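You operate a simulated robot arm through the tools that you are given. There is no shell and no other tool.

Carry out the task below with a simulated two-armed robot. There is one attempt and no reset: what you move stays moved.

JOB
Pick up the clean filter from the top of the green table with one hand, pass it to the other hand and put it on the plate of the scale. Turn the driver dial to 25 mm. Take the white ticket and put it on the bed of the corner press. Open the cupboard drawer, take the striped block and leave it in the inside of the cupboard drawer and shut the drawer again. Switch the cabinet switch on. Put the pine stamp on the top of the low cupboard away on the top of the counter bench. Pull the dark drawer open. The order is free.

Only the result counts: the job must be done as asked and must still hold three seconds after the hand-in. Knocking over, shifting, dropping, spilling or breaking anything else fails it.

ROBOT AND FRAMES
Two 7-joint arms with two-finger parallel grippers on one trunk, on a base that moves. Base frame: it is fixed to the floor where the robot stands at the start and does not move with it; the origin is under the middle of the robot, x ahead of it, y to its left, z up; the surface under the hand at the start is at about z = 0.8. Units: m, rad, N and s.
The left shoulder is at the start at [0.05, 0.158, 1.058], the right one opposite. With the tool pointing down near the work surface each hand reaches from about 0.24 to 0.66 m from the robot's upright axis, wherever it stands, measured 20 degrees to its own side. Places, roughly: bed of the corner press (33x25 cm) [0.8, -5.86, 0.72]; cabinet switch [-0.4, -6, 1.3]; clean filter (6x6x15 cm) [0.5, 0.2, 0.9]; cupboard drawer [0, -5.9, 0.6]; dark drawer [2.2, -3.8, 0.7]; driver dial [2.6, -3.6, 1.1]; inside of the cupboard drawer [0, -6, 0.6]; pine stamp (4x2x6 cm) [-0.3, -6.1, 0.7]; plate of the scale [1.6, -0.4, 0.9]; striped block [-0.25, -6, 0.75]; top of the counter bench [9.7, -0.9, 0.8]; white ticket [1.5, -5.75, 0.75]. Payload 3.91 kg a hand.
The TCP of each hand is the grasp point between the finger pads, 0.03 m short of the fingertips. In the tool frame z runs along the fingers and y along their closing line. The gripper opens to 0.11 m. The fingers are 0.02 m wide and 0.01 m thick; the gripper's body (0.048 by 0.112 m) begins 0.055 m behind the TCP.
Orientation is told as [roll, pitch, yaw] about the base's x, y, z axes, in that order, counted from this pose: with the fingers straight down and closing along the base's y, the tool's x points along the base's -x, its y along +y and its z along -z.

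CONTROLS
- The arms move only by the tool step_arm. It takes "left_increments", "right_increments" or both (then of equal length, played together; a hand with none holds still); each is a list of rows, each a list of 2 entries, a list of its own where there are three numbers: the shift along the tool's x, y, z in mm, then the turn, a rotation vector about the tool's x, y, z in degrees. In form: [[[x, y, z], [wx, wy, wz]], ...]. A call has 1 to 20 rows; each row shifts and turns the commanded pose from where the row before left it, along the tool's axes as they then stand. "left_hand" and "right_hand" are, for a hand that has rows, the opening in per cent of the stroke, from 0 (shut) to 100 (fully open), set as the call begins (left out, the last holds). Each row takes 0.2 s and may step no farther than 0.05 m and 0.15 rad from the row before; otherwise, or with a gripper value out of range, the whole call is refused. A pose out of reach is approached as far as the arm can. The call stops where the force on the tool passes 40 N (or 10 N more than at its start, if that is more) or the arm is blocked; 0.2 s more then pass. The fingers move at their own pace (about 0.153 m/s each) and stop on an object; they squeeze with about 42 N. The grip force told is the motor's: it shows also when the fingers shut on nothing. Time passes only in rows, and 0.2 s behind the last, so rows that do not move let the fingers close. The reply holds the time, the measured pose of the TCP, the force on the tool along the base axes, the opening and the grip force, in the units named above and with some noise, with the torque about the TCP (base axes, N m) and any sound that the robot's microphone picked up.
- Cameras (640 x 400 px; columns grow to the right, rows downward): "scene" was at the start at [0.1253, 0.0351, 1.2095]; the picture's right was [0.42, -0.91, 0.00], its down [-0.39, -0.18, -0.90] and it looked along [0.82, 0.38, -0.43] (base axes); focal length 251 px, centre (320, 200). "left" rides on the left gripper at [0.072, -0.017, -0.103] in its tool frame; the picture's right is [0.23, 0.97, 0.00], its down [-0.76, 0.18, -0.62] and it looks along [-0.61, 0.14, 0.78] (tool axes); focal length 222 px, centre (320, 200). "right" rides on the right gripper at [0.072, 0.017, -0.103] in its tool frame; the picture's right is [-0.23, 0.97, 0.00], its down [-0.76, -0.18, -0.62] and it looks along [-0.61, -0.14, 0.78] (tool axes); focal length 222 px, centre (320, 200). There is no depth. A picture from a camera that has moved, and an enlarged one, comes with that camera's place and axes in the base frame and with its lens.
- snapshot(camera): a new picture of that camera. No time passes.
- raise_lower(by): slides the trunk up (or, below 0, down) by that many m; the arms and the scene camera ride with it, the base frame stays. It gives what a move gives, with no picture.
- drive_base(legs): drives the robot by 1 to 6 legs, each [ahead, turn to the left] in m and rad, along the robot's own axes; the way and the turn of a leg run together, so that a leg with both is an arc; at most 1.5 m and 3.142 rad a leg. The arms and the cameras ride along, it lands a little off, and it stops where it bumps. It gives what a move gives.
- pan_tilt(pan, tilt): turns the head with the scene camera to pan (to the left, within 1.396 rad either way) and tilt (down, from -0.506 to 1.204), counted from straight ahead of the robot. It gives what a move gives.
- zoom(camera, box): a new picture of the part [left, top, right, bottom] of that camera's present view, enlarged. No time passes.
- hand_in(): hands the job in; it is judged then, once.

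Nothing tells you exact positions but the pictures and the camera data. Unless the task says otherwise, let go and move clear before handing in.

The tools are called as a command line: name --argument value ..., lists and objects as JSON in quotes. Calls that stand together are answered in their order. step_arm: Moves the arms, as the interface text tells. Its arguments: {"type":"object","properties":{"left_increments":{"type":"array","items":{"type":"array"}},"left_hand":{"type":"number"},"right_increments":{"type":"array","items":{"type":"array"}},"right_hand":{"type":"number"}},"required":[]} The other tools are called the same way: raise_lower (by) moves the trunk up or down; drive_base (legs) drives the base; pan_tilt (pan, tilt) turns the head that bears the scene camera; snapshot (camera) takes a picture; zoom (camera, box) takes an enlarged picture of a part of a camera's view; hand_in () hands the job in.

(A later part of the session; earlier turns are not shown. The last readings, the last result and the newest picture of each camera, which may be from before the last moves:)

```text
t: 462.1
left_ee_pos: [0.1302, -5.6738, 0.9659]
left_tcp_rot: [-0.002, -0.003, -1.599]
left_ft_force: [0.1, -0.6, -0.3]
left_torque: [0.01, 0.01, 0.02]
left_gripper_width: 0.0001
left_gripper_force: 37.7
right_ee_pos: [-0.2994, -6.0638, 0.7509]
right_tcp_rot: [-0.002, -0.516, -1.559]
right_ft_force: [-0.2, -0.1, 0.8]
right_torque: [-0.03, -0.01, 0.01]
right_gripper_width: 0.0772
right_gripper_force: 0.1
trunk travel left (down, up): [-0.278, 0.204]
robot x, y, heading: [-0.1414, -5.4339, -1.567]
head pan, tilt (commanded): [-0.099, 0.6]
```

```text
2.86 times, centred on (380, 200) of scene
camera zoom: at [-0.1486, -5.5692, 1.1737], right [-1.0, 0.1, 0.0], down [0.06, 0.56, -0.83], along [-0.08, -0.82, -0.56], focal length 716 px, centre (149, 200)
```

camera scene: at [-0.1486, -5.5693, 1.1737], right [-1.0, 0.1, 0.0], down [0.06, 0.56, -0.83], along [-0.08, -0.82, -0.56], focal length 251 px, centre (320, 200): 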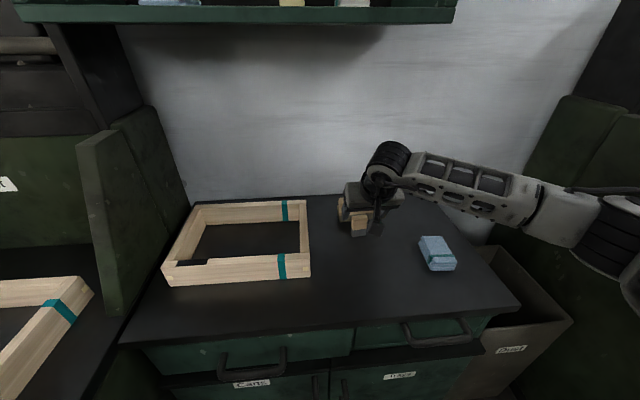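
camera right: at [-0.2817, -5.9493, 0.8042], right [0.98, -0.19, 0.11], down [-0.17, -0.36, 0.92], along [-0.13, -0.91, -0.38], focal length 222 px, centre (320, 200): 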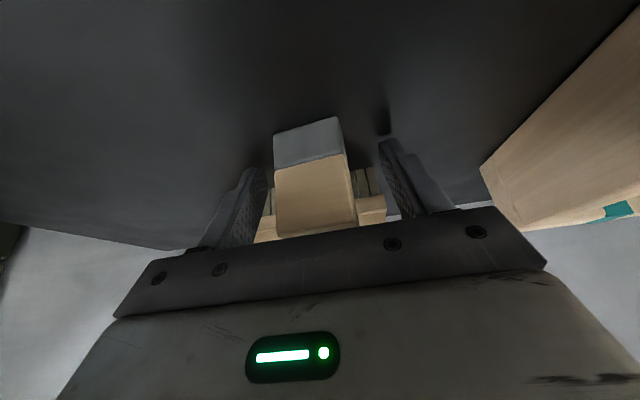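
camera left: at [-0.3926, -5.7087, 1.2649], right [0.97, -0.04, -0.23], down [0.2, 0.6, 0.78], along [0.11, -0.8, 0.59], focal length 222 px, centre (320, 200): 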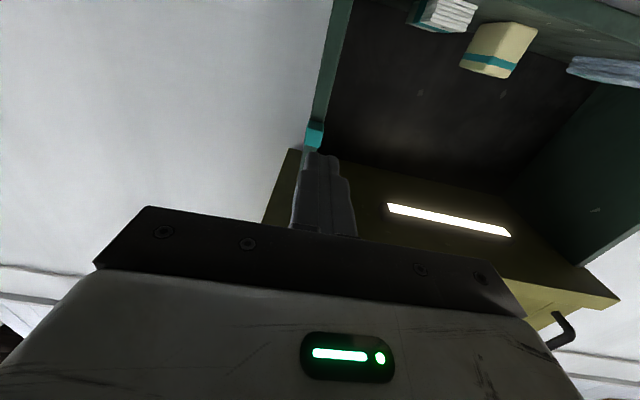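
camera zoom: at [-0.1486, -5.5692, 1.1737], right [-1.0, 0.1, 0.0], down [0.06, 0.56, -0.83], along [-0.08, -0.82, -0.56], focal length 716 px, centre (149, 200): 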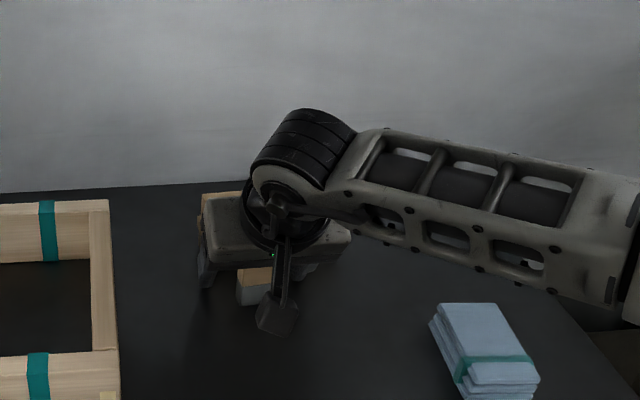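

step_arm --right_increments '[[[0, -4, 0], [0, 0, 0]], [[0, 0, 0], [0, 0, 0]]]'

step_arm --right_increments '[[[0, 0, 0], [0, 0, 0]], [[0, 0, 0], [0, 0, 0]], [[0, 0, 0], [0, 0, 0]]]' --right_hand 0

snapshot --camera "right"

```text
t: 462.7
left_ee_pos: [0.1319, -5.6727, 0.966]
left_tcp_rot: [-0.003, 0.0, -1.598]
left_ft_force: [-0.1, 0.0, 0.5]
left_torque: [0.01, 0.0, -0.02]
left_gripper_width: 0.0
left_gripper_force: 38.2
right_ee_pos: [-0.303, -6.0642, 0.7519]
right_tcp_rot: [-0.002, -0.515, -1.558]
right_ft_force: [0.6, -0.4, 0.7]
right_torque: [0.02, -0.03, -0.02]
right_gripper_width: 0.0772
right_gripper_force: 0.0
trunk travel left (down, up): [-0.278, 0.204]
robot x, y, heading: [-0.1396, -5.4361, -1.566]
head pan, tilt (commanded): [-0.099, 0.6]
```

```text
t: 463.5
left_ee_pos: [0.1301, -5.6725, 0.9661]
left_tcp_rot: [-0.002, -0.003, -1.598]
left_ft_force: [0.3, 0.4, -0.5]
left_torque: [0.02, -0.01, -0.02]
left_gripper_width: 0.0001
left_gripper_force: 37.9
right_ee_pos: [-0.3024, -6.0638, 0.7516]
right_tcp_rot: [-0.002, -0.513, -1.557]
right_ft_force: [0.5, -0.9, 2.8]
right_torque: [0.05, -0.05, 0.0]
right_gripper_width: 0.0374
right_gripper_force: 41.5
trunk travel left (down, up): [-0.278, 0.204]
robot x, y, heading: [-0.1412, -5.4397, -1.57]
head pan, tilt (commanded): [-0.099, 0.6]
```

```text
taken
camera right: at [-0.2855, -5.9494, 0.8048], right [0.98, -0.19, 0.11], down [-0.17, -0.36, 0.92], along [-0.13, -0.92, -0.38], focal length 222 px, centre (320, 200)
```

right: 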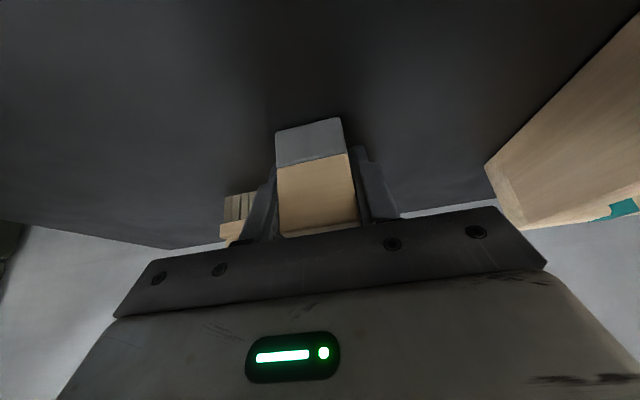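

The stamp is gripped at 3.7 cm wide. I'll lift it and draw it straight back out from under the wall cabinet.

step_arm --right_increments '[[[-7.4, 0, -13], [0, 0, 0]], [[-9.9, 0, -17.4], [0, 0, 0]], [[-12.4, 0, -21.7], [0, 0, 0]], [[17.4, 0, -10], [0, 0, 0]], [[30, 0, -17], [0, 0, 0]], [[34, 0, -20], [0, 0, 0]], [[34, 0, -20], [0, 0, 0]], [[34, 0, -20], [0, 0, 0]], [[34, 0, -20], [0, 0, 0]]]'

snapshot --camera "scene"

snapshot --camera "right"

```text
t: 465.5
left_ee_pos: [0.1318, -5.6732, 0.967]
left_tcp_rot: [-0.001, -0.002, -1.6]
left_ft_force: [0.1, -0.8, -0.7]
left_torque: [0.02, 0.02, 0.0]
left_gripper_width: 0.0
left_gripper_force: 38.1
right_ee_pos: [-0.3072, -5.8519, 0.8135]
right_tcp_rot: [-0.001, -0.515, -1.559]
right_ft_force: [-0.5, 0.2, -0.4]
right_torque: [-0.01, -0.02, 0.02]
right_gripper_width: 0.0376
right_gripper_force: 42.3
trunk travel left (down, up): [-0.278, 0.204]
robot x, y, heading: [-0.1399, -5.4369, -1.576]
head pan, tilt (commanded): [-0.099, 0.6]
```

```text
taken
camera scene: at [-0.1487, -5.5692, 1.1737], right [-1.0, 0.1, 0.0], down [0.06, 0.56, -0.83], along [-0.08, -0.82, -0.56], focal length 251 px, centre (320, 200)
```

scene: 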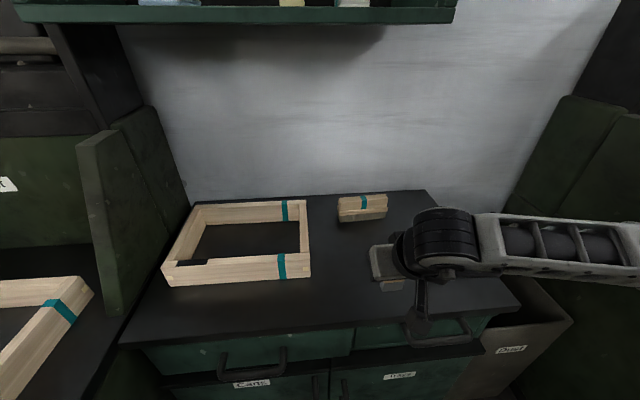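

```text
taken
camera right: at [-0.2911, -5.7367, 0.8661], right [0.98, -0.19, 0.11], down [-0.17, -0.36, 0.92], along [-0.13, -0.91, -0.38], focal length 222 px, centre (320, 200)
```

right: 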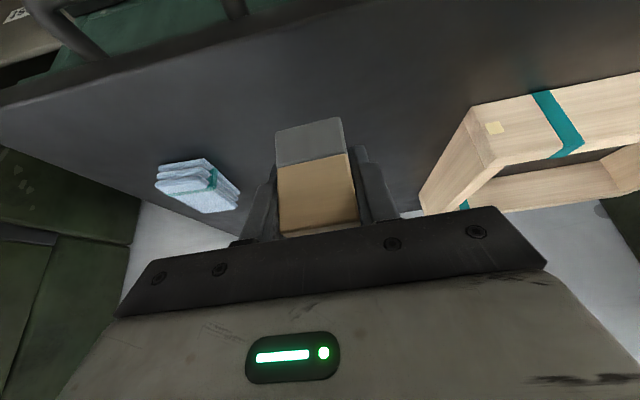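

The stamp is held and everything else stayed put. I'll raise it, back off, and head east to look at the driver machine from the south.

step_arm --right_increments '[[[-17, 0, -30], [0, 0, 0]], [[-17, 0, -30], [0, 0, 0]], [[-17, 0, -30], [0, 0, 0]], [[-17, 0, -30], [0, 0, 0]], [[0, 0, 0], [0, 0, 0]]]'

drive_base --legs '[[-0.38, 0], [0, 1.57]]'

raise_lower --by 0.1

pan_tilt --pan 0.0 --tilt 0.2

snapshot --camera "scene"

```text
t: 466.7
left_ee_pos: [0.1319, -5.6736, 0.966]
left_tcp_rot: [-0.001, -0.002, -1.598]
left_ft_force: [0.2, 0.0, -0.7]
left_torque: [-0.02, 0.02, 0.02]
left_gripper_width: 0.0
left_gripper_force: 37.3
right_ee_pos: [-0.3067, -5.852, 0.9518]
right_tcp_rot: [-0.003, -0.515, -1.558]
right_ft_force: [0.0, 0.0, -0.8]
right_torque: [-0.02, -0.02, 0.02]
right_gripper_width: 0.0376
right_gripper_force: 42.1
trunk travel left (down, up): [-0.278, 0.204]
robot x, y, heading: [-0.1383, -5.4374, -1.571]
head pan, tilt (commanded): [-0.099, 0.6]
```

```text
t: 472.8
left_ee_pos: [0.0986, -4.792, 0.967]
left_tcp_rot: [-0.001, -0.001, -0.052]
left_ft_force: [-0.1, 0.8, -0.1]
left_torque: [0.0, 0.01, 0.03]
left_gripper_width: 0.0001
left_gripper_force: 37.5
right_ee_pos: [0.2672, -5.2347, 0.9515]
right_tcp_rot: [0.0, -0.514, -0.012]
right_ft_force: [0.8, -0.5, -0.4]
right_torque: [0.03, -0.02, -0.02]
right_gripper_width: 0.0376
right_gripper_force: 42.3
trunk travel left (down, up): [-0.278, 0.204]
robot x, y, heading: [-0.143, -5.0594, -0.02]
head pan, tilt (commanded): [-0.099, 0.6]
```

```text
t: 474.1
left_ee_pos: [0.0986, -4.793, 1.0662]
left_tcp_rot: [-0.002, -0.002, -0.053]
left_ft_force: [-0.4, -0.4, 0.6]
left_torque: [0.02, 0.01, 0.0]
left_gripper_width: 0.0
left_gripper_force: 37.6
right_ee_pos: [0.267, -5.235, 1.0506]
right_tcp_rot: [-0.002, -0.515, -0.011]
right_ft_force: [0.2, 0.4, -0.1]
right_torque: [0.03, 0.01, -0.02]
right_gripper_width: 0.0379
right_gripper_force: 41.7
trunk travel left (down, up): [-0.378, 0.104]
robot x, y, heading: [-0.1407, -5.0601, -0.021]
head pan, tilt (commanded): [-0.099, 0.6]
```

```text
t: 475.0
left_ee_pos: [0.0973, -4.7929, 1.0675]
left_tcp_rot: [-0.001, -0.001, -0.054]
left_ft_force: [-0.6, -0.5, -0.1]
left_torque: [0.03, 0.0, -0.01]
left_gripper_width: 0.0
left_gripper_force: 38.0
right_ee_pos: [0.2666, -5.2355, 1.0515]
right_tcp_rot: [-0.004, -0.515, -0.011]
right_ft_force: [-0.6, -0.3, 0.4]
right_torque: [-0.01, 0.0, 0.01]
right_gripper_width: 0.0373
right_gripper_force: 41.6
trunk travel left (down, up): [-0.378, 0.104]
robot x, y, heading: [-0.1446, -5.0647, -0.024]
head pan, tilt (commanded): [0.0, 0.201]
```

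```text
taken
camera scene: at [-0.0084, -5.0668, 1.3104], right [-0.02, -1.0, 0.0], down [-0.2, 0.0, -0.98], along [0.98, -0.02, -0.2], focal length 251 px, centre (320, 200)
```

scene: 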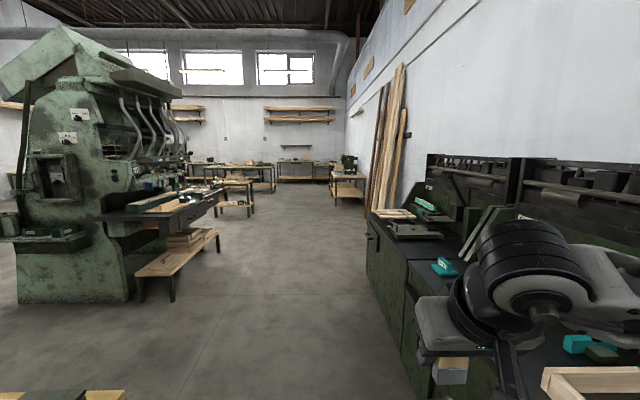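

The corridor east is open, and the driver machine's dark table is ahead on the left. I'll drive east and look at it from the south.

drive_base --legs '[[1.5, 0], [0.75, 0.35]]'

pan_tilt --pan 0.9 --tilt 0.25

snapshot --camera "scene"

```text
t: 486.2
left_ee_pos: [2.2399, -4.6442, 1.0656]
left_tcp_rot: [-0.003, -0.002, 0.306]
left_ft_force: [-0.4, 0.3, -0.2]
left_torque: [0.0, -0.03, -0.01]
left_gripper_width: 0.0
left_gripper_force: 38.4
right_ee_pos: [2.5505, -5.0007, 1.0517]
right_tcp_rot: [-0.002, -0.515, 0.344]
right_ft_force: [-0.4, 0.3, -0.7]
right_torque: [0.0, 0.01, -0.01]
right_gripper_width: 0.0375
right_gripper_force: 42.2
trunk travel left (down, up): [-0.378, 0.104]
robot x, y, heading: [2.1037, -4.9785, 0.329]
head pan, tilt (commanded): [0.0, 0.201]
```

```text
t: 487.4
left_ee_pos: [2.2384, -4.6451, 1.0656]
left_tcp_rot: [0.001, -0.002, 0.304]
left_ft_force: [-1.3, 1.1, 0.3]
left_torque: [0.02, -0.03, 0.01]
left_gripper_width: 0.0
left_gripper_force: 37.9
right_ee_pos: [2.5494, -5.0004, 1.0511]
right_tcp_rot: [-0.001, -0.514, 0.347]
right_ft_force: [0.0, -0.5, -0.6]
right_torque: [-0.01, 0.0, 0.0]
right_gripper_width: 0.0376
right_gripper_force: 42.4
trunk travel left (down, up): [-0.378, 0.104]
robot x, y, heading: [2.1053, -4.9754, 0.335]
head pan, tilt (commanded): [0.901, 0.25]
```

```text
taken
camera scene: at [2.1759, -4.8825, 1.3059], right [0.94, -0.33, 0.0], down [-0.08, -0.23, -0.97], along [0.32, 0.91, -0.25], focal length 251 px, centre (320, 200)
```

scene: 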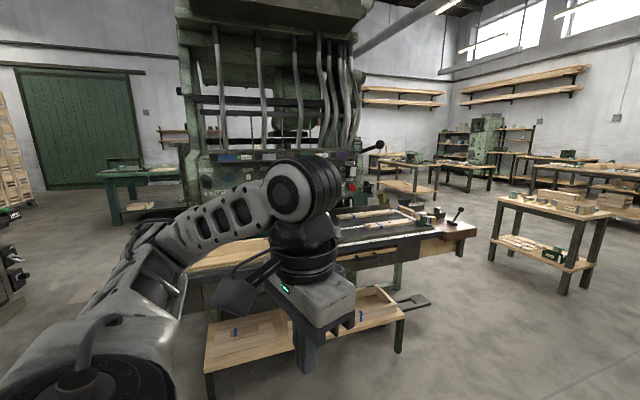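

drive_base --legs '[[0, 1.24]]'

pan_tilt --pan 0.0 --tilt 0.3

snapshot --camera "scene"

zoom --camera "scene" --box '[160, 60, 480, 260]'

```text
t: 490.8
left_ee_pos: [1.8366, -4.7407, 1.0676]
left_tcp_rot: [-0.002, -0.001, 1.523]
left_ft_force: [0.7, 0.3, 0.8]
left_torque: [0.03, 0.0, -0.01]
left_gripper_width: 0.0001
left_gripper_force: 37.5
right_ee_pos: [2.2782, -4.5684, 1.0516]
right_tcp_rot: [0.0, -0.516, 1.564]
right_ft_force: [0.9, 1.2, -1.3]
right_torque: [-0.01, 0.0, 0.0]
right_gripper_width: 0.0375
right_gripper_force: 41.9
trunk travel left (down, up): [-0.378, 0.104]
robot x, y, heading: [2.1073, -4.9767, 1.561]
head pan, tilt (commanded): [0.901, 0.25]
```

```text
t: 492.0
left_ee_pos: [1.8357, -4.7403, 1.0672]
left_tcp_rot: [-0.001, -0.003, 1.525]
left_ft_force: [-0.1, 0.5, -0.1]
left_torque: [0.01, 0.0, 0.0]
left_gripper_width: 0.0
left_gripper_force: 38.2
right_ee_pos: [2.2776, -4.5696, 1.0523]
right_tcp_rot: [-0.003, -0.515, 1.563]
right_ft_force: [0.5, 0.5, -1.1]
right_torque: [0.0, 0.01, 0.0]
right_gripper_width: 0.0376
right_gripper_force: 41.7
trunk travel left (down, up): [-0.378, 0.104]
robot x, y, heading: [2.1058, -4.9806, 1.548]
head pan, tilt (commanded): [0.0, 0.3]
```

```text
taken
camera scene: at [2.1095, -4.8504, 1.3012], right [1.0, -0.02, 0.0], down [0.0, -0.3, -0.96], along [0.02, 0.96, -0.3], focal length 251 px, centre (320, 200)
```

scene: 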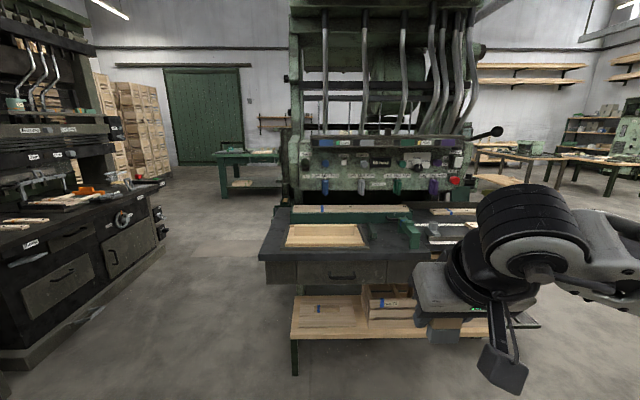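

```text
2.00 times, centred on (320, 160) of scene
camera zoom: at [2.1095, -4.8504, 1.3012], right [1.0, -0.02, 0.0], down [0.0, -0.3, -0.96], along [0.02, 0.96, -0.3], focal length 501 px, centre (320, 280)
```

zoom: 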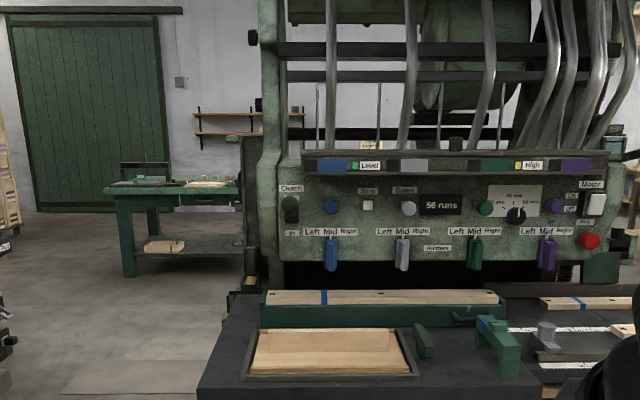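

zoom --camera "scene" --box '[390, 140, 470, 190]'

zoom --camera "scene" --box '[290, 140, 400, 205]'

zoom --camera "scene" --box '[250, 200, 490, 350]'

```text
8.00 times, centred on (430, 165) of scene
camera zoom: at [2.1095, -4.8504, 1.3012], right [1.0, -0.02, 0.0], down [0.0, -0.3, -0.96], along [0.02, 0.96, -0.3], focal length 2005 px, centre (-560, 480)
```

zoom: 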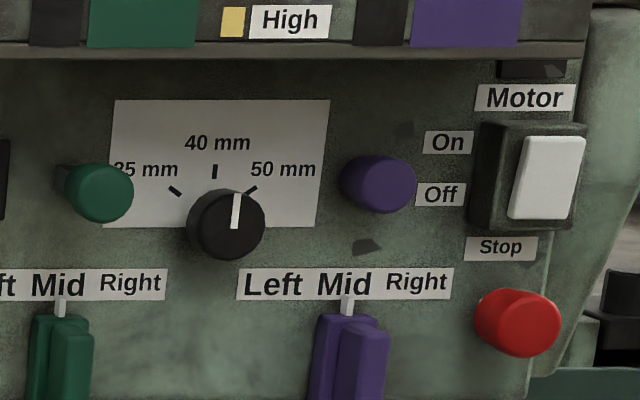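

```text
5.82 times, centred on (345, 172) of scene
camera zoom: at [2.1095, -4.8504, 1.3012], right [1.0, -0.02, 0.0], down [0.0, -0.3, -0.96], along [0.02, 0.96, -0.3], focal length 1458 px, centre (174, 360)
```

zoom: 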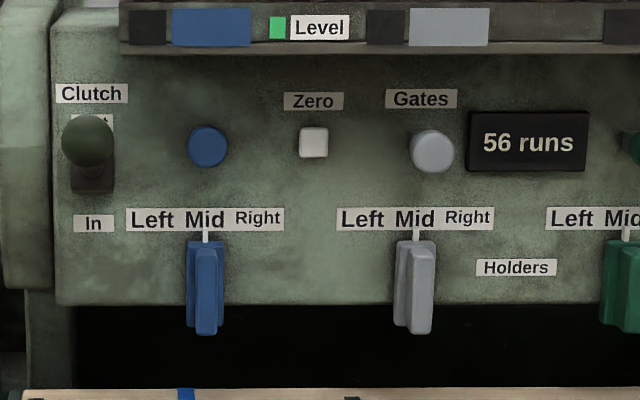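

```text
2.67 times, centred on (370, 275) of scene
camera zoom: at [2.1095, -4.8504, 1.3012], right [1.0, -0.02, 0.0], down [0.0, -0.3, -0.96], along [0.02, 0.96, -0.3], focal length 668 px, centre (187, 0)
```

zoom: 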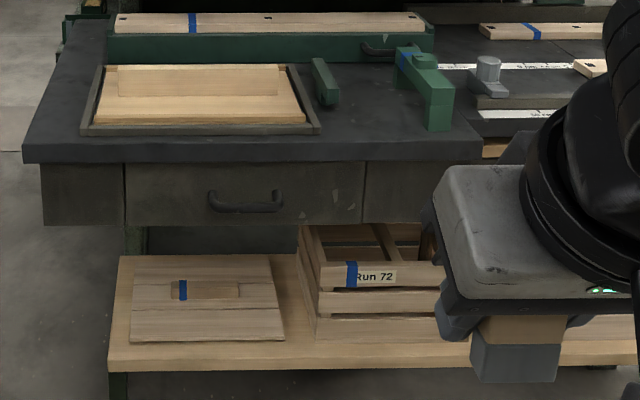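

The dial at about [2.63, −3.6, 1.08] has marks 25, 40 and 50 mm, and its pointer is now a bit right of 40. The dark drawer has a handle near [2.21, −4.04, 0.735]. I'll do the drawer first with the left hand, shifting east so it lies on my left.

drive_base --legs '[[0, -1.555], [0.3, 0], [0, 1.571]]'

pan_tilt --pan 0.2 --tilt 0.4

snapshot --camera "scene"

snapshot --camera "right"

```text
t: 501.6
left_ee_pos: [2.1348, -4.7433, 1.0666]
left_tcp_rot: [-0.002, -0.001, 1.532]
left_ft_force: [-0.2, 0.7, -0.2]
left_torque: [0.03, -0.03, -0.01]
left_gripper_width: 0.0
left_gripper_force: 37.8
right_ee_pos: [2.5731, -4.5693, 1.0523]
right_tcp_rot: [-0.003, -0.515, 1.572]
right_ft_force: [0.3, -0.5, -1.0]
right_torque: [-0.03, 0.01, -0.03]
right_gripper_width: 0.0378
right_gripper_force: 42.0
trunk travel left (down, up): [-0.378, 0.104]
robot x, y, heading: [2.4053, -4.9815, 1.56]
head pan, tilt (commanded): [0.0, 0.3]
```

```text
t: 502.4
left_ee_pos: [2.1343, -4.7426, 1.0662]
left_tcp_rot: [0.0, 0.0, 1.532]
left_ft_force: [0.0, 0.3, 0.3]
left_torque: [-0.02, -0.01, -0.01]
left_gripper_width: 0.0
left_gripper_force: 37.6
right_ee_pos: [2.5749, -4.5685, 1.0517]
right_tcp_rot: [-0.001, -0.515, 1.571]
right_ft_force: [0.2, -0.5, -1.2]
right_torque: [0.02, -0.01, 0.0]
right_gripper_width: 0.0376
right_gripper_force: 41.5
trunk travel left (down, up): [-0.378, 0.104]
robot x, y, heading: [2.4049, -4.9836, 1.561]
head pan, tilt (commanded): [0.201, 0.4]
```

```text
taken
camera scene: at [2.3898, -4.8545, 1.2919], right [0.98, 0.19, 0.0], down [0.07, -0.38, -0.92], along [-0.17, 0.9, -0.39], focal length 251 px, centre (320, 200)
```

scene: 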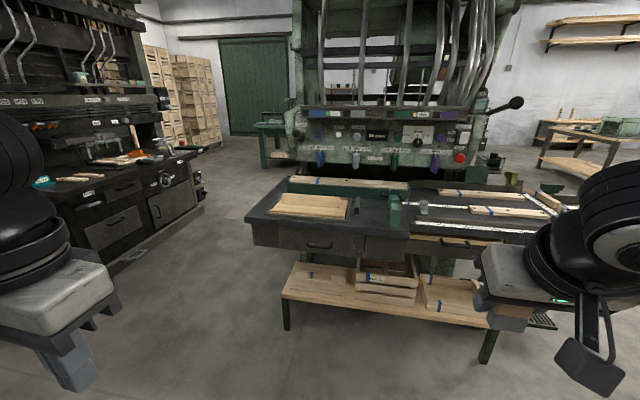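

```text
taken
camera right: at [2.558, -4.6825, 1.1045], right [-0.97, 0.2, 0.11], down [0.18, 0.36, 0.92], along [0.14, 0.91, -0.38], focal length 222 px, centre (320, 200)
```

right: 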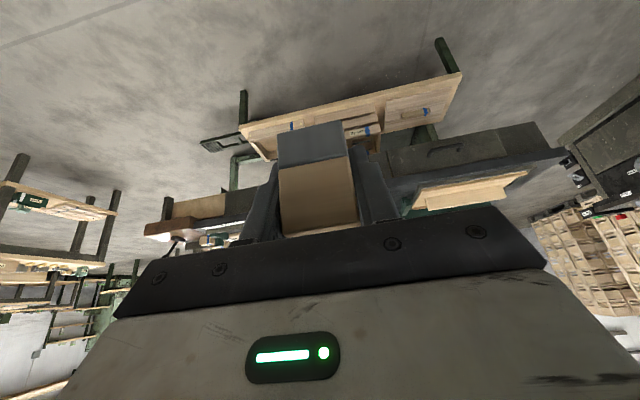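

There are two drawers; the dark one has its handle near [2.22, −3.93, 0.67]. I'll drive closer and lower the trunk slightly, then look with the left camera.

drive_base --legs '[[0.38, 0]]'

raise_lower --by -0.04

step_arm --left_increments '[[[-15, 0, 0], [0, -7.5, 0]], [[-15, 0, 0], [0, -7.5, 0]], [[-15, 0, 0], [0, -7.5, 0]], [[-15, 0, 0], [0, -7.5, 0]], [[0, 0, 0], [0, 0, 0]]]'

snapshot --camera "left"

snapshot --camera "scene"

```text
t: 504.8
left_ee_pos: [2.138, -4.3634, 1.0667]
left_tcp_rot: [-0.001, -0.003, 1.533]
left_ft_force: [-0.6, -1.1, 0.7]
left_torque: [0.03, 0.02, -0.02]
left_gripper_width: 0.0
left_gripper_force: 37.7
right_ee_pos: [2.5792, -4.1916, 1.0501]
right_tcp_rot: [-0.001, -0.514, 1.572]
right_ft_force: [-0.3, 0.5, -0.1]
right_torque: [0.05, 0.01, 0.04]
right_gripper_width: 0.0376
right_gripper_force: 41.9
trunk travel left (down, up): [-0.378, 0.104]
robot x, y, heading: [2.4073, -4.6073, 1.566]
head pan, tilt (commanded): [0.201, 0.4]
```

```text
t: 505.6
left_ee_pos: [2.1393, -4.3639, 1.027]
left_tcp_rot: [-0.003, -0.002, 1.531]
left_ft_force: [-0.4, 0.5, -0.7]
left_torque: [-0.01, 0.01, 0.0]
left_gripper_width: 0.0
left_gripper_force: 37.4
right_ee_pos: [2.5781, -4.1906, 1.0113]
right_tcp_rot: [-0.002, -0.515, 1.572]
right_ft_force: [-0.6, -0.2, -0.8]
right_torque: [0.0, -0.04, 0.01]
right_gripper_width: 0.0376
right_gripper_force: 42.1
trunk travel left (down, up): [-0.338, 0.144]
robot x, y, heading: [2.407, -4.5998, 1.563]
head pan, tilt (commanded): [0.201, 0.4]
```

```text
t: 506.8
left_ee_pos: [2.132, -4.2829, 1.0552]
left_tcp_rot: [-0.001, -0.526, 1.532]
left_ft_force: [-0.1, 0.6, 0.3]
left_torque: [0.04, -0.03, 0.04]
left_gripper_width: 0.0002
left_gripper_force: 37.8
left hand out of reach, approached as far as the arm can: row 2, 3, 4
right_ee_pos: [2.5791, -4.1906, 1.0126]
right_tcp_rot: [-0.001, -0.514, 1.57]
right_ft_force: [0.3, 0.4, -0.9]
right_torque: [-0.02, 0.01, 0.02]
right_gripper_width: 0.0375
right_gripper_force: 42.2
trunk travel left (down, up): [-0.338, 0.144]
robot x, y, heading: [2.4088, -4.6031, 1.563]
head pan, tilt (commanded): [0.201, 0.4]
```

```text
taken
camera left: at [2.1453, -4.3967, 1.1065], right [-0.98, -0.16, -0.12], down [-0.16, 0.35, 0.92], along [-0.1, 0.92, -0.37], focal length 222 px, centre (320, 200)
```

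left: 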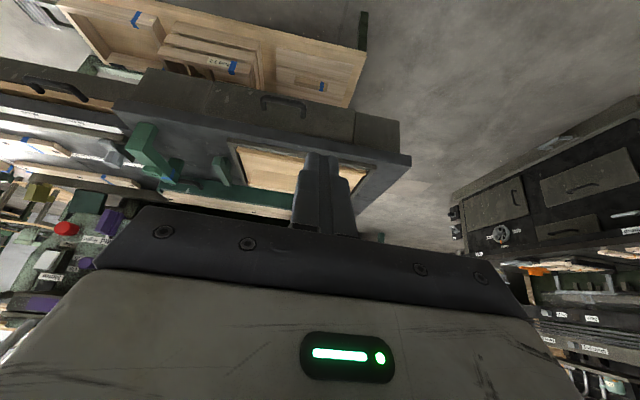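

```text
taken
camera scene: at [2.3937, -4.4751, 1.2519], right [0.98, 0.19, 0.0], down [0.07, -0.38, -0.92], along [-0.17, 0.9, -0.39], focal length 251 px, centre (320, 200)
```

scene: 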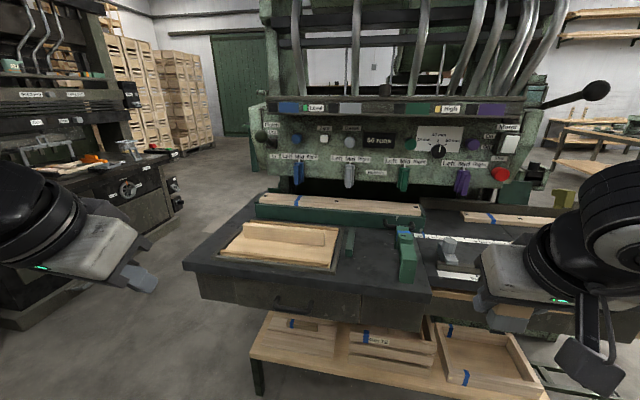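

zoom --camera "left" --box '[200, 60, 420, 200]'

zoom --camera "scene" --box '[180, 230, 440, 350]'

```text
2.86 times, centred on (310, 130) of left
camera zoom: at [2.1453, -4.3967, 1.1065], right [-0.98, -0.16, -0.12], down [-0.16, 0.35, 0.92], along [-0.1, 0.92, -0.37], focal length 635 px, centre (349, 400)
```

zoom: 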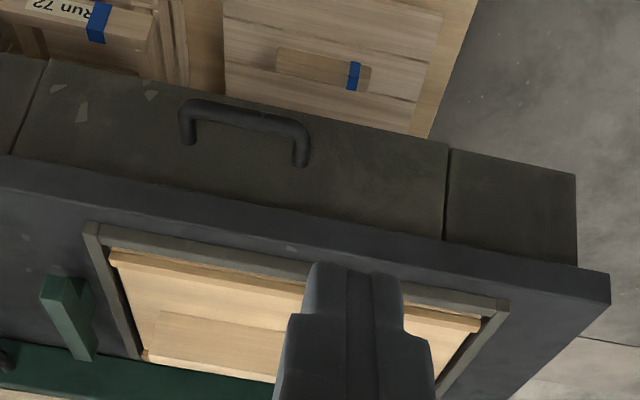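

```text
2.46 times, centred on (310, 290) of scene
camera zoom: at [2.3937, -4.4751, 1.2519], right [0.98, 0.19, 0.0], down [0.07, -0.38, -0.92], along [-0.17, 0.9, -0.39], focal length 617 px, centre (345, -22)
```

zoom: 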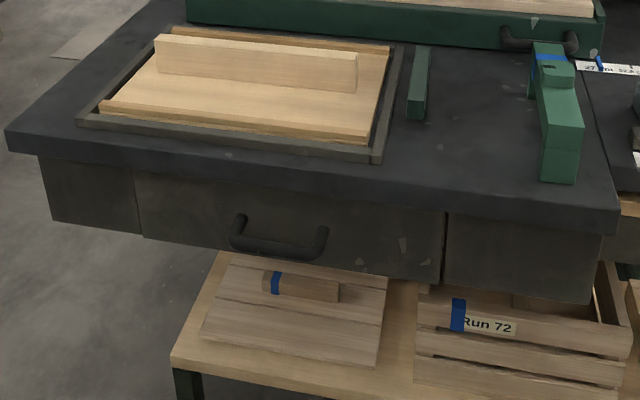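

The handle bar is at about [2.218, −3.957, 0.681], the drawer face at y ≈ −3.908, and the tabletop overhangs slightly. I'll use a 40° tilt for clearance and move to just above the bar.

step_arm --left_increments '[[[0, 0, 0], [0, -5, 0]], [[0, 0, 0], [0, -5, 0]], [[-3.9, -8.3, 43.5], [0, 0, 0]], [[-3.9, -8.3, 43.5], [0, 0, 0]], [[-3.9, -8.3, 43.5], [0, 0, 0]], [[-3.9, -8.3, 43.5], [0, 0, 0]], [[-3.9, -8.3, 43.5], [0, 0, 0]], [[-3.9, -8.3, 43.5], [0, 0, 0]], [[-3.9, -8.3, 43.5], [0, 0, 0]], [[-3.9, -8.3, 43.5], [0, 0, 0]], [[-3.9, -8.3, 43.5], [0, 0, 0]], [[0, 0, 0], [0, 0, 0]]]'

snapshot --camera "left"

snapshot --camera "scene"

```text
t: 509.4
left_ee_pos: [2.2086, -3.982, 0.795]
left_tcp_rot: [-0.003, -0.702, 1.531]
left_ft_force: [0.0, -0.9, -0.6]
left_torque: [0.01, -0.02, 0.02]
left_gripper_width: 0.0
left_gripper_force: 37.8
left hand out of reach, approached as far as the arm can: row 1, 2
right_ee_pos: [2.5791, -4.1891, 1.011]
right_tcp_rot: [-0.001, -0.516, 1.573]
right_ft_force: [0.4, -0.7, -0.6]
right_torque: [0.0, 0.0, 0.02]
right_gripper_width: 0.0375
right_gripper_force: 42.1
trunk travel left (down, up): [-0.338, 0.144]
robot x, y, heading: [2.4085, -4.6027, 1.557]
head pan, tilt (commanded): [0.201, 0.4]
```

```text
taken
camera left: at [2.2218, -4.104, 0.826], right [-0.98, -0.13, -0.15], down [-0.17, 0.19, 0.97], along [-0.1, 0.97, -0.21], focal length 222 px, centre (320, 200)
```

left: 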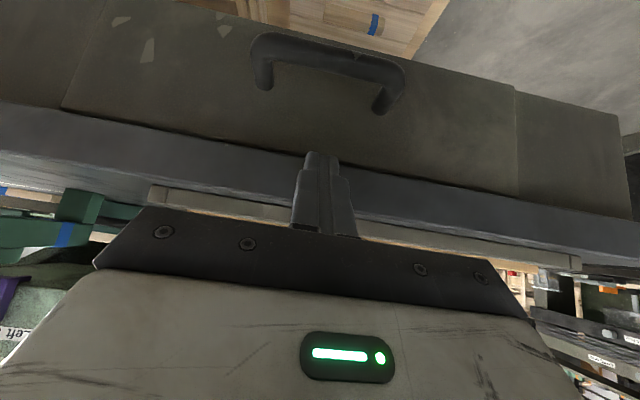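

```text
taken
camera scene: at [2.3937, -4.475, 1.2519], right [0.98, 0.19, 0.0], down [0.07, -0.38, -0.92], along [-0.17, 0.9, -0.39], focal length 251 px, centre (320, 200)
```

scene: 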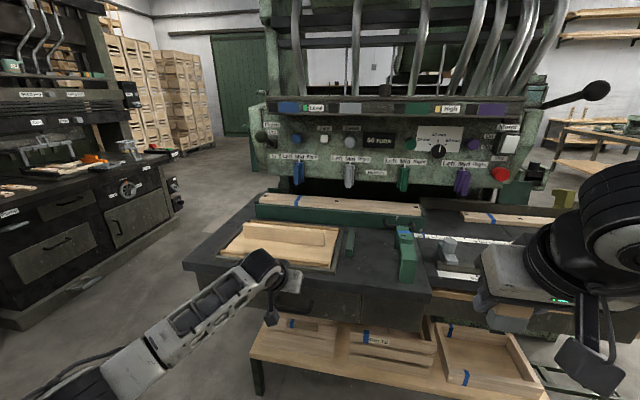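

The bar is confirmed at [2.218, −3.9575, 0.681]. I'll line up and slide the fingertips down behind it.

step_arm --left_increments '[[[15, -4, 0], [0, 0, 0]], [[15, -4, 0], [0, 0, 0]], [[0, 0, 20], [0, 0, 0]], [[0, 0, 20], [0, 0, 0]], [[0, 0, 17], [0, 0, 0]], [[0, 0, 15], [0, 0, 0]], [[0, 0, 15], [0, 0, 0]], [[0, 0, 0], [0, 0, 0]]]'

snapshot --camera "left"

```text
t: 510.9
left_ee_pos: [2.2196, -3.9645, 0.718]
left_tcp_rot: [-0.007, -0.688, 1.535]
left_ft_force: [1.4, -30.0, 15.9]
left_torque: [-0.34, -0.05, 0.03]
left_gripper_width: 0.0
left_gripper_force: 37.7
right_ee_pos: [2.5773, -4.1942, 1.0129]
right_tcp_rot: [-0.003, -0.518, 1.573]
right_ft_force: [-0.1, -0.3, -0.4]
right_torque: [0.02, -0.02, -0.02]
right_gripper_width: 0.0375
right_gripper_force: 42.1
trunk travel left (down, up): [-0.338, 0.144]
robot x, y, heading: [2.4061, -4.6042, 1.563]
head pan, tilt (commanded): [0.201, 0.4]
stopped in row 7 (left hand): the force on the tool passed its limit at 76 N (the readings are from after the stop); the commanded pose is now the measured one
```

```text
taken
camera left: at [2.232, -4.0854, 0.7497], right [-0.98, -0.14, -0.15], down [-0.17, 0.2, 0.96], along [-0.1, 0.97, -0.22], focal length 222 px, centre (320, 200)
```

left: 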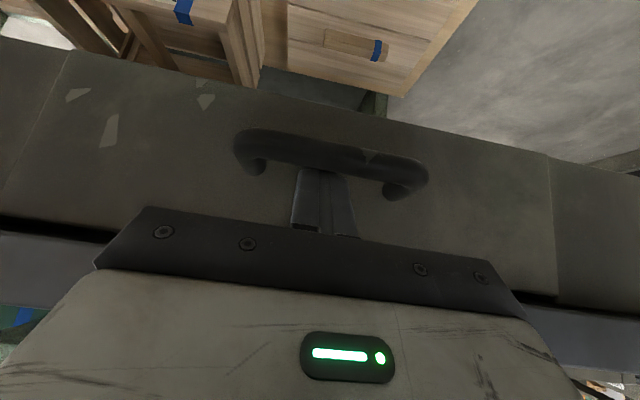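

The fingertips are behind the bar and have just touched the drawer face; the bar must be slightly nearer and higher than I measured. I'll pull back gently now.

step_arm --left_increments '[[[6, 0, -5], [0, 0, 0]], [[8, 0, -6.5], [0, 0, 0]], [[11.5, 0, -9.5], [0, 0, 0]], [[11.5, 0, -9.5], [0, 0, 0]], [[11.5, 0, -9.5], [0, 0, 0]]]'

snapshot --camera "left"

snapshot --camera "scene"

```text
t: 512.1
left_ee_pos: [2.2167, -4.0236, 0.7173]
left_tcp_rot: [-0.002, -0.69, 1.534]
left_ft_force: [6.0, -1.3, 8.5]
left_torque: [-0.04, -0.08, -0.06]
left_gripper_width: 0.0003
left_gripper_force: 38.1
right_ee_pos: [2.5784, -4.1913, 1.0127]
right_tcp_rot: [-0.002, -0.514, 1.572]
right_ft_force: [-0.4, 0.7, -0.8]
right_torque: [0.01, 0.02, 0.01]
right_gripper_width: 0.0377
right_gripper_force: 41.6
trunk travel left (down, up): [-0.338, 0.144]
robot x, y, heading: [2.413, -4.6022, 1.562]
head pan, tilt (commanded): [0.201, 0.4]
```

```text
taken
camera left: at [2.2295, -4.1452, 0.7495], right [-0.98, -0.14, -0.15], down [-0.17, 0.2, 0.97], along [-0.1, 0.97, -0.22], focal length 222 px, centre (320, 200)
```

left: 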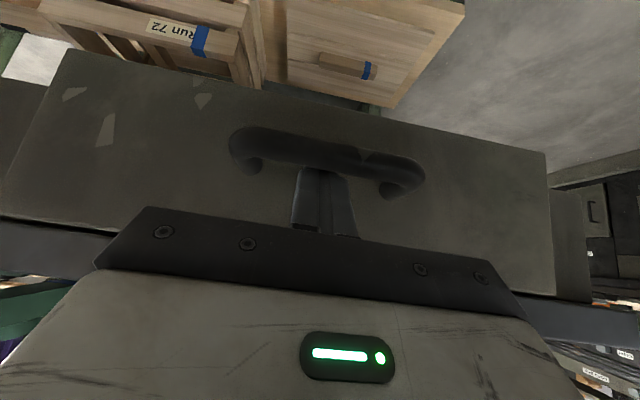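

```text
taken
camera scene: at [2.394, -4.4767, 1.2521], right [0.98, 0.19, 0.0], down [0.07, -0.38, -0.92], along [-0.18, 0.9, -0.39], focal length 251 px, centre (320, 200)
```

scene: 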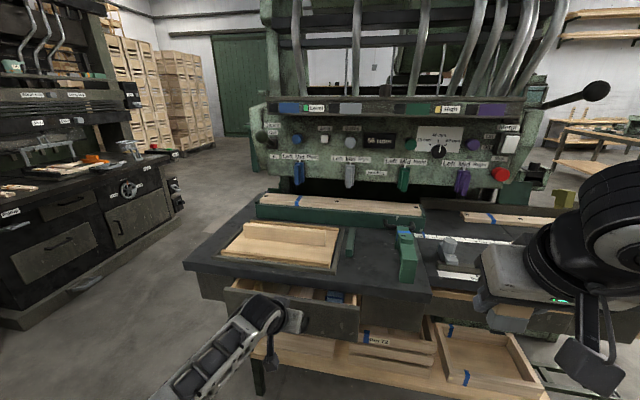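

The drawer is sliding out. I'll keep pulling.

step_arm --left_increments '[[[15.4, 0, -12.7], [0, 0, 0]], [[15.4, 0, -12.7], [0, 0, 0]], [[15.4, 0, -12.7], [0, 0, 0]], [[15.4, 0, -12.7], [0, 0, 0]], [[15.4, 0, -12.7], [0, 0, 0]], [[15.4, 0, -12.7], [0, 0, 0]], [[15.4, 0, -12.7], [0, 0, 0]], [[0, 0, 0], [0, 0, 0]]]'

snapshot --camera "scene"

```text
t: 513.9
left_ee_pos: [2.211, -4.1632, 0.718]
left_tcp_rot: [-0.002, -0.691, 1.534]
left_ft_force: [11.7, -1.0, 14.4]
left_torque: [-0.09, -0.2, -0.08]
left_gripper_width: 0.0
left_gripper_force: 38.0
right_ee_pos: [2.5792, -4.1924, 1.0127]
right_tcp_rot: [-0.002, -0.515, 1.572]
right_ft_force: [-0.7, 0.9, -1.3]
right_torque: [-0.02, 0.03, -0.03]
right_gripper_width: 0.0374
right_gripper_force: 42.0
trunk travel left (down, up): [-0.338, 0.144]
robot x, y, heading: [2.4053, -4.6028, 1.565]
head pan, tilt (commanded): [0.201, 0.4]
```

```text
taken
camera scene: at [2.3947, -4.477, 1.2522], right [0.98, 0.19, 0.0], down [0.07, -0.38, -0.92], along [-0.18, 0.9, -0.39], focal length 251 px, centre (320, 200)
```

scene: 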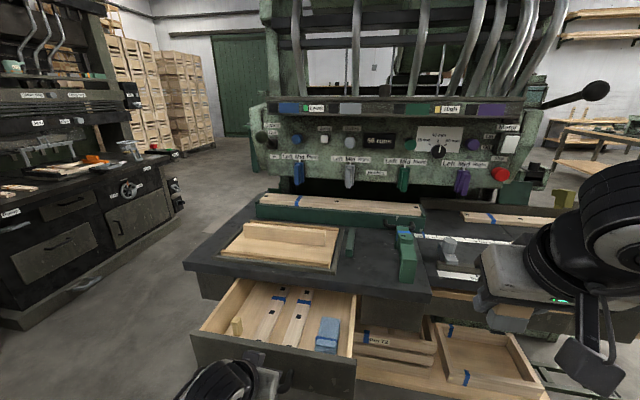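

The drawer is out about 19 cm with its contents undisturbed. I'll pull a little further to make sure it's well open.

step_arm --left_increments '[[[11.5, 0, -9.5], [0, 0, 0]], [[11.5, 0, -9.5], [0, 0, 0]], [[11.5, 0, -9.5], [0, 0, 0]], [[11.5, 0, -9.5], [0, 0, 0]], [[0, 0, 0], [0, 0, 0]]]'

snapshot --camera "scene"

snapshot --camera "left"

```text
t: 514.6
left_ee_pos: [2.2077, -4.1869, 0.7229]
left_tcp_rot: [0.005, -0.721, 1.534]
left_ft_force: [-1.4, -0.2, 2.0]
left_torque: [0.05, 0.0, 0.02]
left_gripper_width: 0.0001
left_gripper_force: 37.9
right_ee_pos: [2.5777, -4.1909, 1.0121]
right_tcp_rot: [0.001, -0.515, 1.572]
right_ft_force: [0.4, -0.2, -0.9]
right_torque: [0.01, 0.02, 0.01]
right_gripper_width: 0.0375
right_gripper_force: 42.3
trunk travel left (down, up): [-0.338, 0.144]
robot x, y, heading: [2.4083, -4.6013, 1.559]
head pan, tilt (commanded): [0.201, 0.4]
stopped in row 3 (left hand): the force on the tool passed its limit at 64 N (the readings are from after the stop); the commanded pose is now the measured one
```

```text
taken
camera scene: at [2.3933, -4.4761, 1.2518], right [0.98, 0.19, 0.0], down [0.07, -0.38, -0.92], along [-0.17, 0.9, -0.39], focal length 251 px, centre (320, 200)
```

scene: 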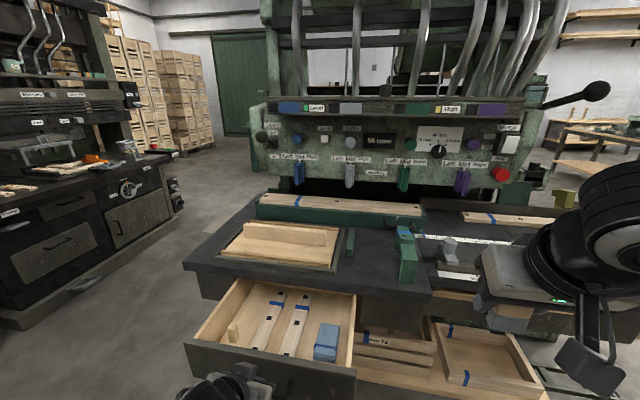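

```text
taken
camera left: at [2.2197, -4.3108, 0.7506], right [-0.98, -0.14, -0.15], down [-0.17, 0.17, 0.97], along [-0.11, 0.98, -0.19], focal length 222 px, centre (320, 200)
```

left: 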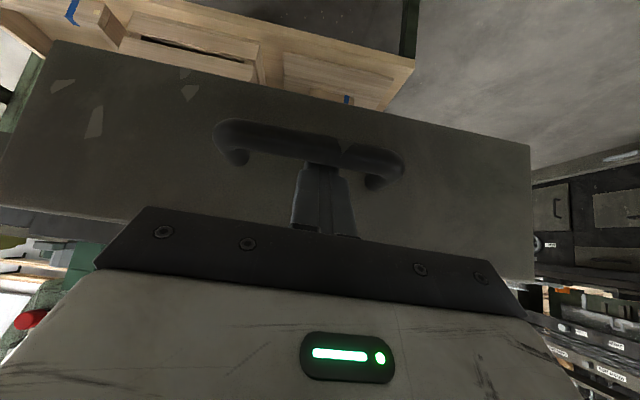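

The drawer reached its end stop. I'll unhook by moving forward a touch, then lift the fingers out.

step_arm --left_increments '[[[-4.5, 0, 4], [0, 0, 0]], [[0, 0, -15], [0, 0, 0]], [[0, 0, -20], [0, 0, 0]], [[0, 0, -30], [0, 0, 0]], [[0, 0, -35], [0, 0, 0]], [[0, 5, -35], [0, 0, 0]], [[-15, 10, -35], [0, 0, 0]], [[-20, 10, -35], [0, 0, 0]], [[0, 0, 0], [0, 0, 0]]]'

snapshot --camera "scene"

```text
t: 516.6
left_ee_pos: [2.1792, -4.2273, 0.858]
left_tcp_rot: [0.003, -0.718, 1.535]
left_ft_force: [-0.8, -0.3, 0.1]
left_torque: [0.02, -0.02, 0.03]
left_gripper_width: 0.0
left_gripper_force: 37.5
left hand out of reach, approached as far as the arm can: row 6, 7, 8
right_ee_pos: [2.5778, -4.1895, 1.0116]
right_tcp_rot: [-0.001, -0.515, 1.573]
right_ft_force: [-0.3, 0.1, 0.2]
right_torque: [0.0, 0.01, -0.01]
right_gripper_width: 0.0374
right_gripper_force: 41.9
trunk travel left (down, up): [-0.338, 0.144]
robot x, y, heading: [2.4067, -4.6003, 1.559]
head pan, tilt (commanded): [0.201, 0.4]
```

```text
taken
camera scene: at [2.3935, -4.4752, 1.2519], right [0.98, 0.19, 0.0], down [0.07, -0.38, -0.92], along [-0.17, 0.9, -0.39], focal length 251 px, centre (320, 200)
```

scene: 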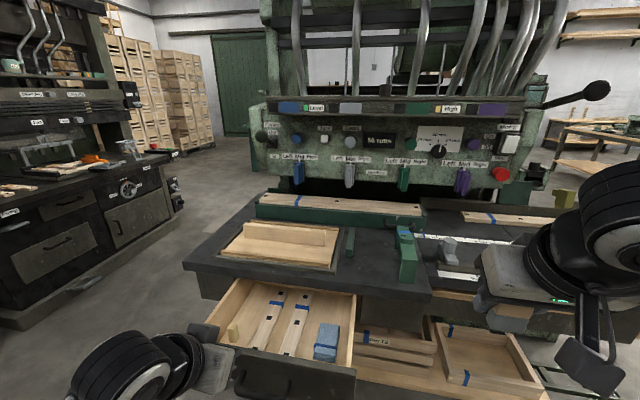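

The dark drawer stands open. I'll restore the left hand to plain fingers-down and raise it.

step_arm --left_increments '[[[5, 10, -15], [0, 7, 0]], [[5, 10, -15], [0, 7, 0]], [[5, 10, -20], [0, 7, 0]], [[0, 5, -25], [0, 7, 0]], [[0, 5, -30], [0, 7, 0]], [[0, 0, -30], [0, 6, 0]], [[0, 0, 0], [0, 0, 0]]]'

snapshot --camera "scene"

```text
t: 518.2
left_ee_pos: [2.1387, -4.2845, 0.9744]
left_tcp_rot: [0.004, 0.001, 1.537]
left_ft_force: [-0.2, 0.1, 1.1]
left_torque: [0.02, 0.0, -0.03]
left_gripper_width: 0.0
left_gripper_force: 37.5
right_ee_pos: [2.5775, -4.1896, 1.0118]
right_tcp_rot: [-0.001, -0.515, 1.571]
right_ft_force: [-0.7, -0.3, -0.6]
right_torque: [0.02, 0.0, -0.03]
right_gripper_width: 0.0373
right_gripper_force: 42.5
trunk travel left (down, up): [-0.338, 0.144]
robot x, y, heading: [2.4088, -4.6046, 1.562]
head pan, tilt (commanded): [0.201, 0.4]
```

```text
taken
camera scene: at [2.3935, -4.4752, 1.2519], right [0.98, 0.19, 0.0], down [0.07, -0.38, -0.92], along [-0.17, 0.9, -0.39], focal length 251 px, centre (320, 200)
```

scene: 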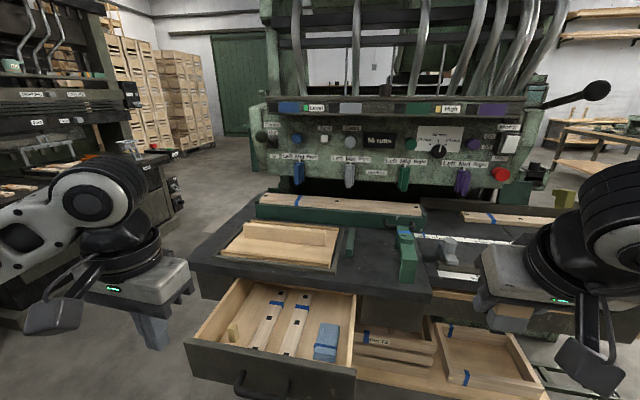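

Now the dial. I'll zoom in on it from here to fix its position and read the pointer.

zoom --camera "scene" --box '[400, 110, 480, 170]'

```text
6.67 times, centred on (440, 140) of scene
camera zoom: at [2.3935, -4.4752, 1.2519], right [0.98, 0.19, 0.0], down [0.07, -0.38, -0.92], along [-0.17, 0.9, -0.39], focal length 1671 px, centre (-480, 600)
```

zoom: 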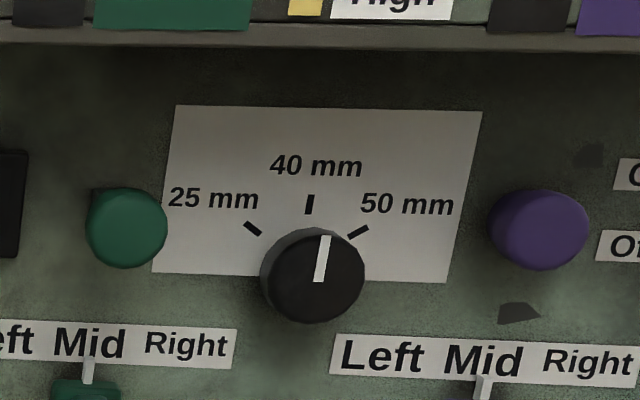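

The pointer is at 40 mm. The dial's base is at about [2.616, −3.610, 1.084] with a knob about 5 cm across, and 25 mm lies about 55° counter-clockwise. I'll move east so the dial is ahead of my left hand.

drive_base --legs '[[-0.12, 0], [0, -1.56], [0.4, 0], [0, 1.571]]'

pan_tilt --pan 0.2 --tilt 0.35

snapshot --camera "scene"

```text
t: 529.1
left_ee_pos: [2.5244, -4.4082, 0.9743]
left_tcp_rot: [0.002, -0.002, 1.585]
left_ft_force: [-0.2, 0.3, -0.6]
left_torque: [0.0, 0.0, 0.04]
left_gripper_width: 0.0
left_gripper_force: 37.5
right_ee_pos: [2.9583, -4.2934, 1.0121]
right_tcp_rot: [0.0, -0.514, 1.62]
right_ft_force: [-0.7, 0.0, 0.3]
right_torque: [0.01, 0.05, -0.01]
right_gripper_width: 0.0377
right_gripper_force: 41.4
trunk travel left (down, up): [-0.338, 0.144]
robot x, y, heading: [2.8078, -4.7151, 1.61]
head pan, tilt (commanded): [0.201, 0.4]
```

```text
t: 529.8
left_ee_pos: [2.5249, -4.4086, 0.9738]
left_tcp_rot: [0.003, -0.004, 1.581]
left_ft_force: [0.0, 0.3, 0.5]
left_torque: [0.0, 0.0, -0.01]
left_gripper_width: 0.0001
left_gripper_force: 37.5
right_ee_pos: [2.9579, -4.2936, 1.0128]
right_tcp_rot: [0.0, -0.513, 1.618]
right_ft_force: [-0.1, -0.4, -0.2]
right_torque: [-0.01, 0.02, -0.01]
right_gripper_width: 0.0374
right_gripper_force: 41.8
trunk travel left (down, up): [-0.338, 0.144]
robot x, y, heading: [2.8071, -4.7146, 1.61]
head pan, tilt (commanded): [0.201, 0.351]
```

```text
taken
camera scene: at [2.7872, -4.5863, 1.2564], right [0.97, 0.24, 0.0], down [0.08, -0.33, -0.94], along [-0.22, 0.91, -0.34], focal length 251 px, centre (320, 200)
```

scene: 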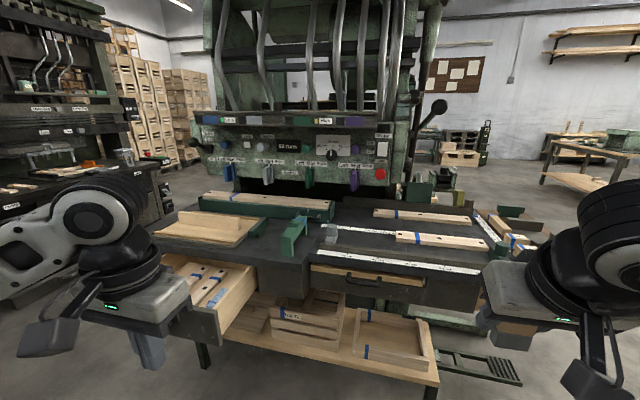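

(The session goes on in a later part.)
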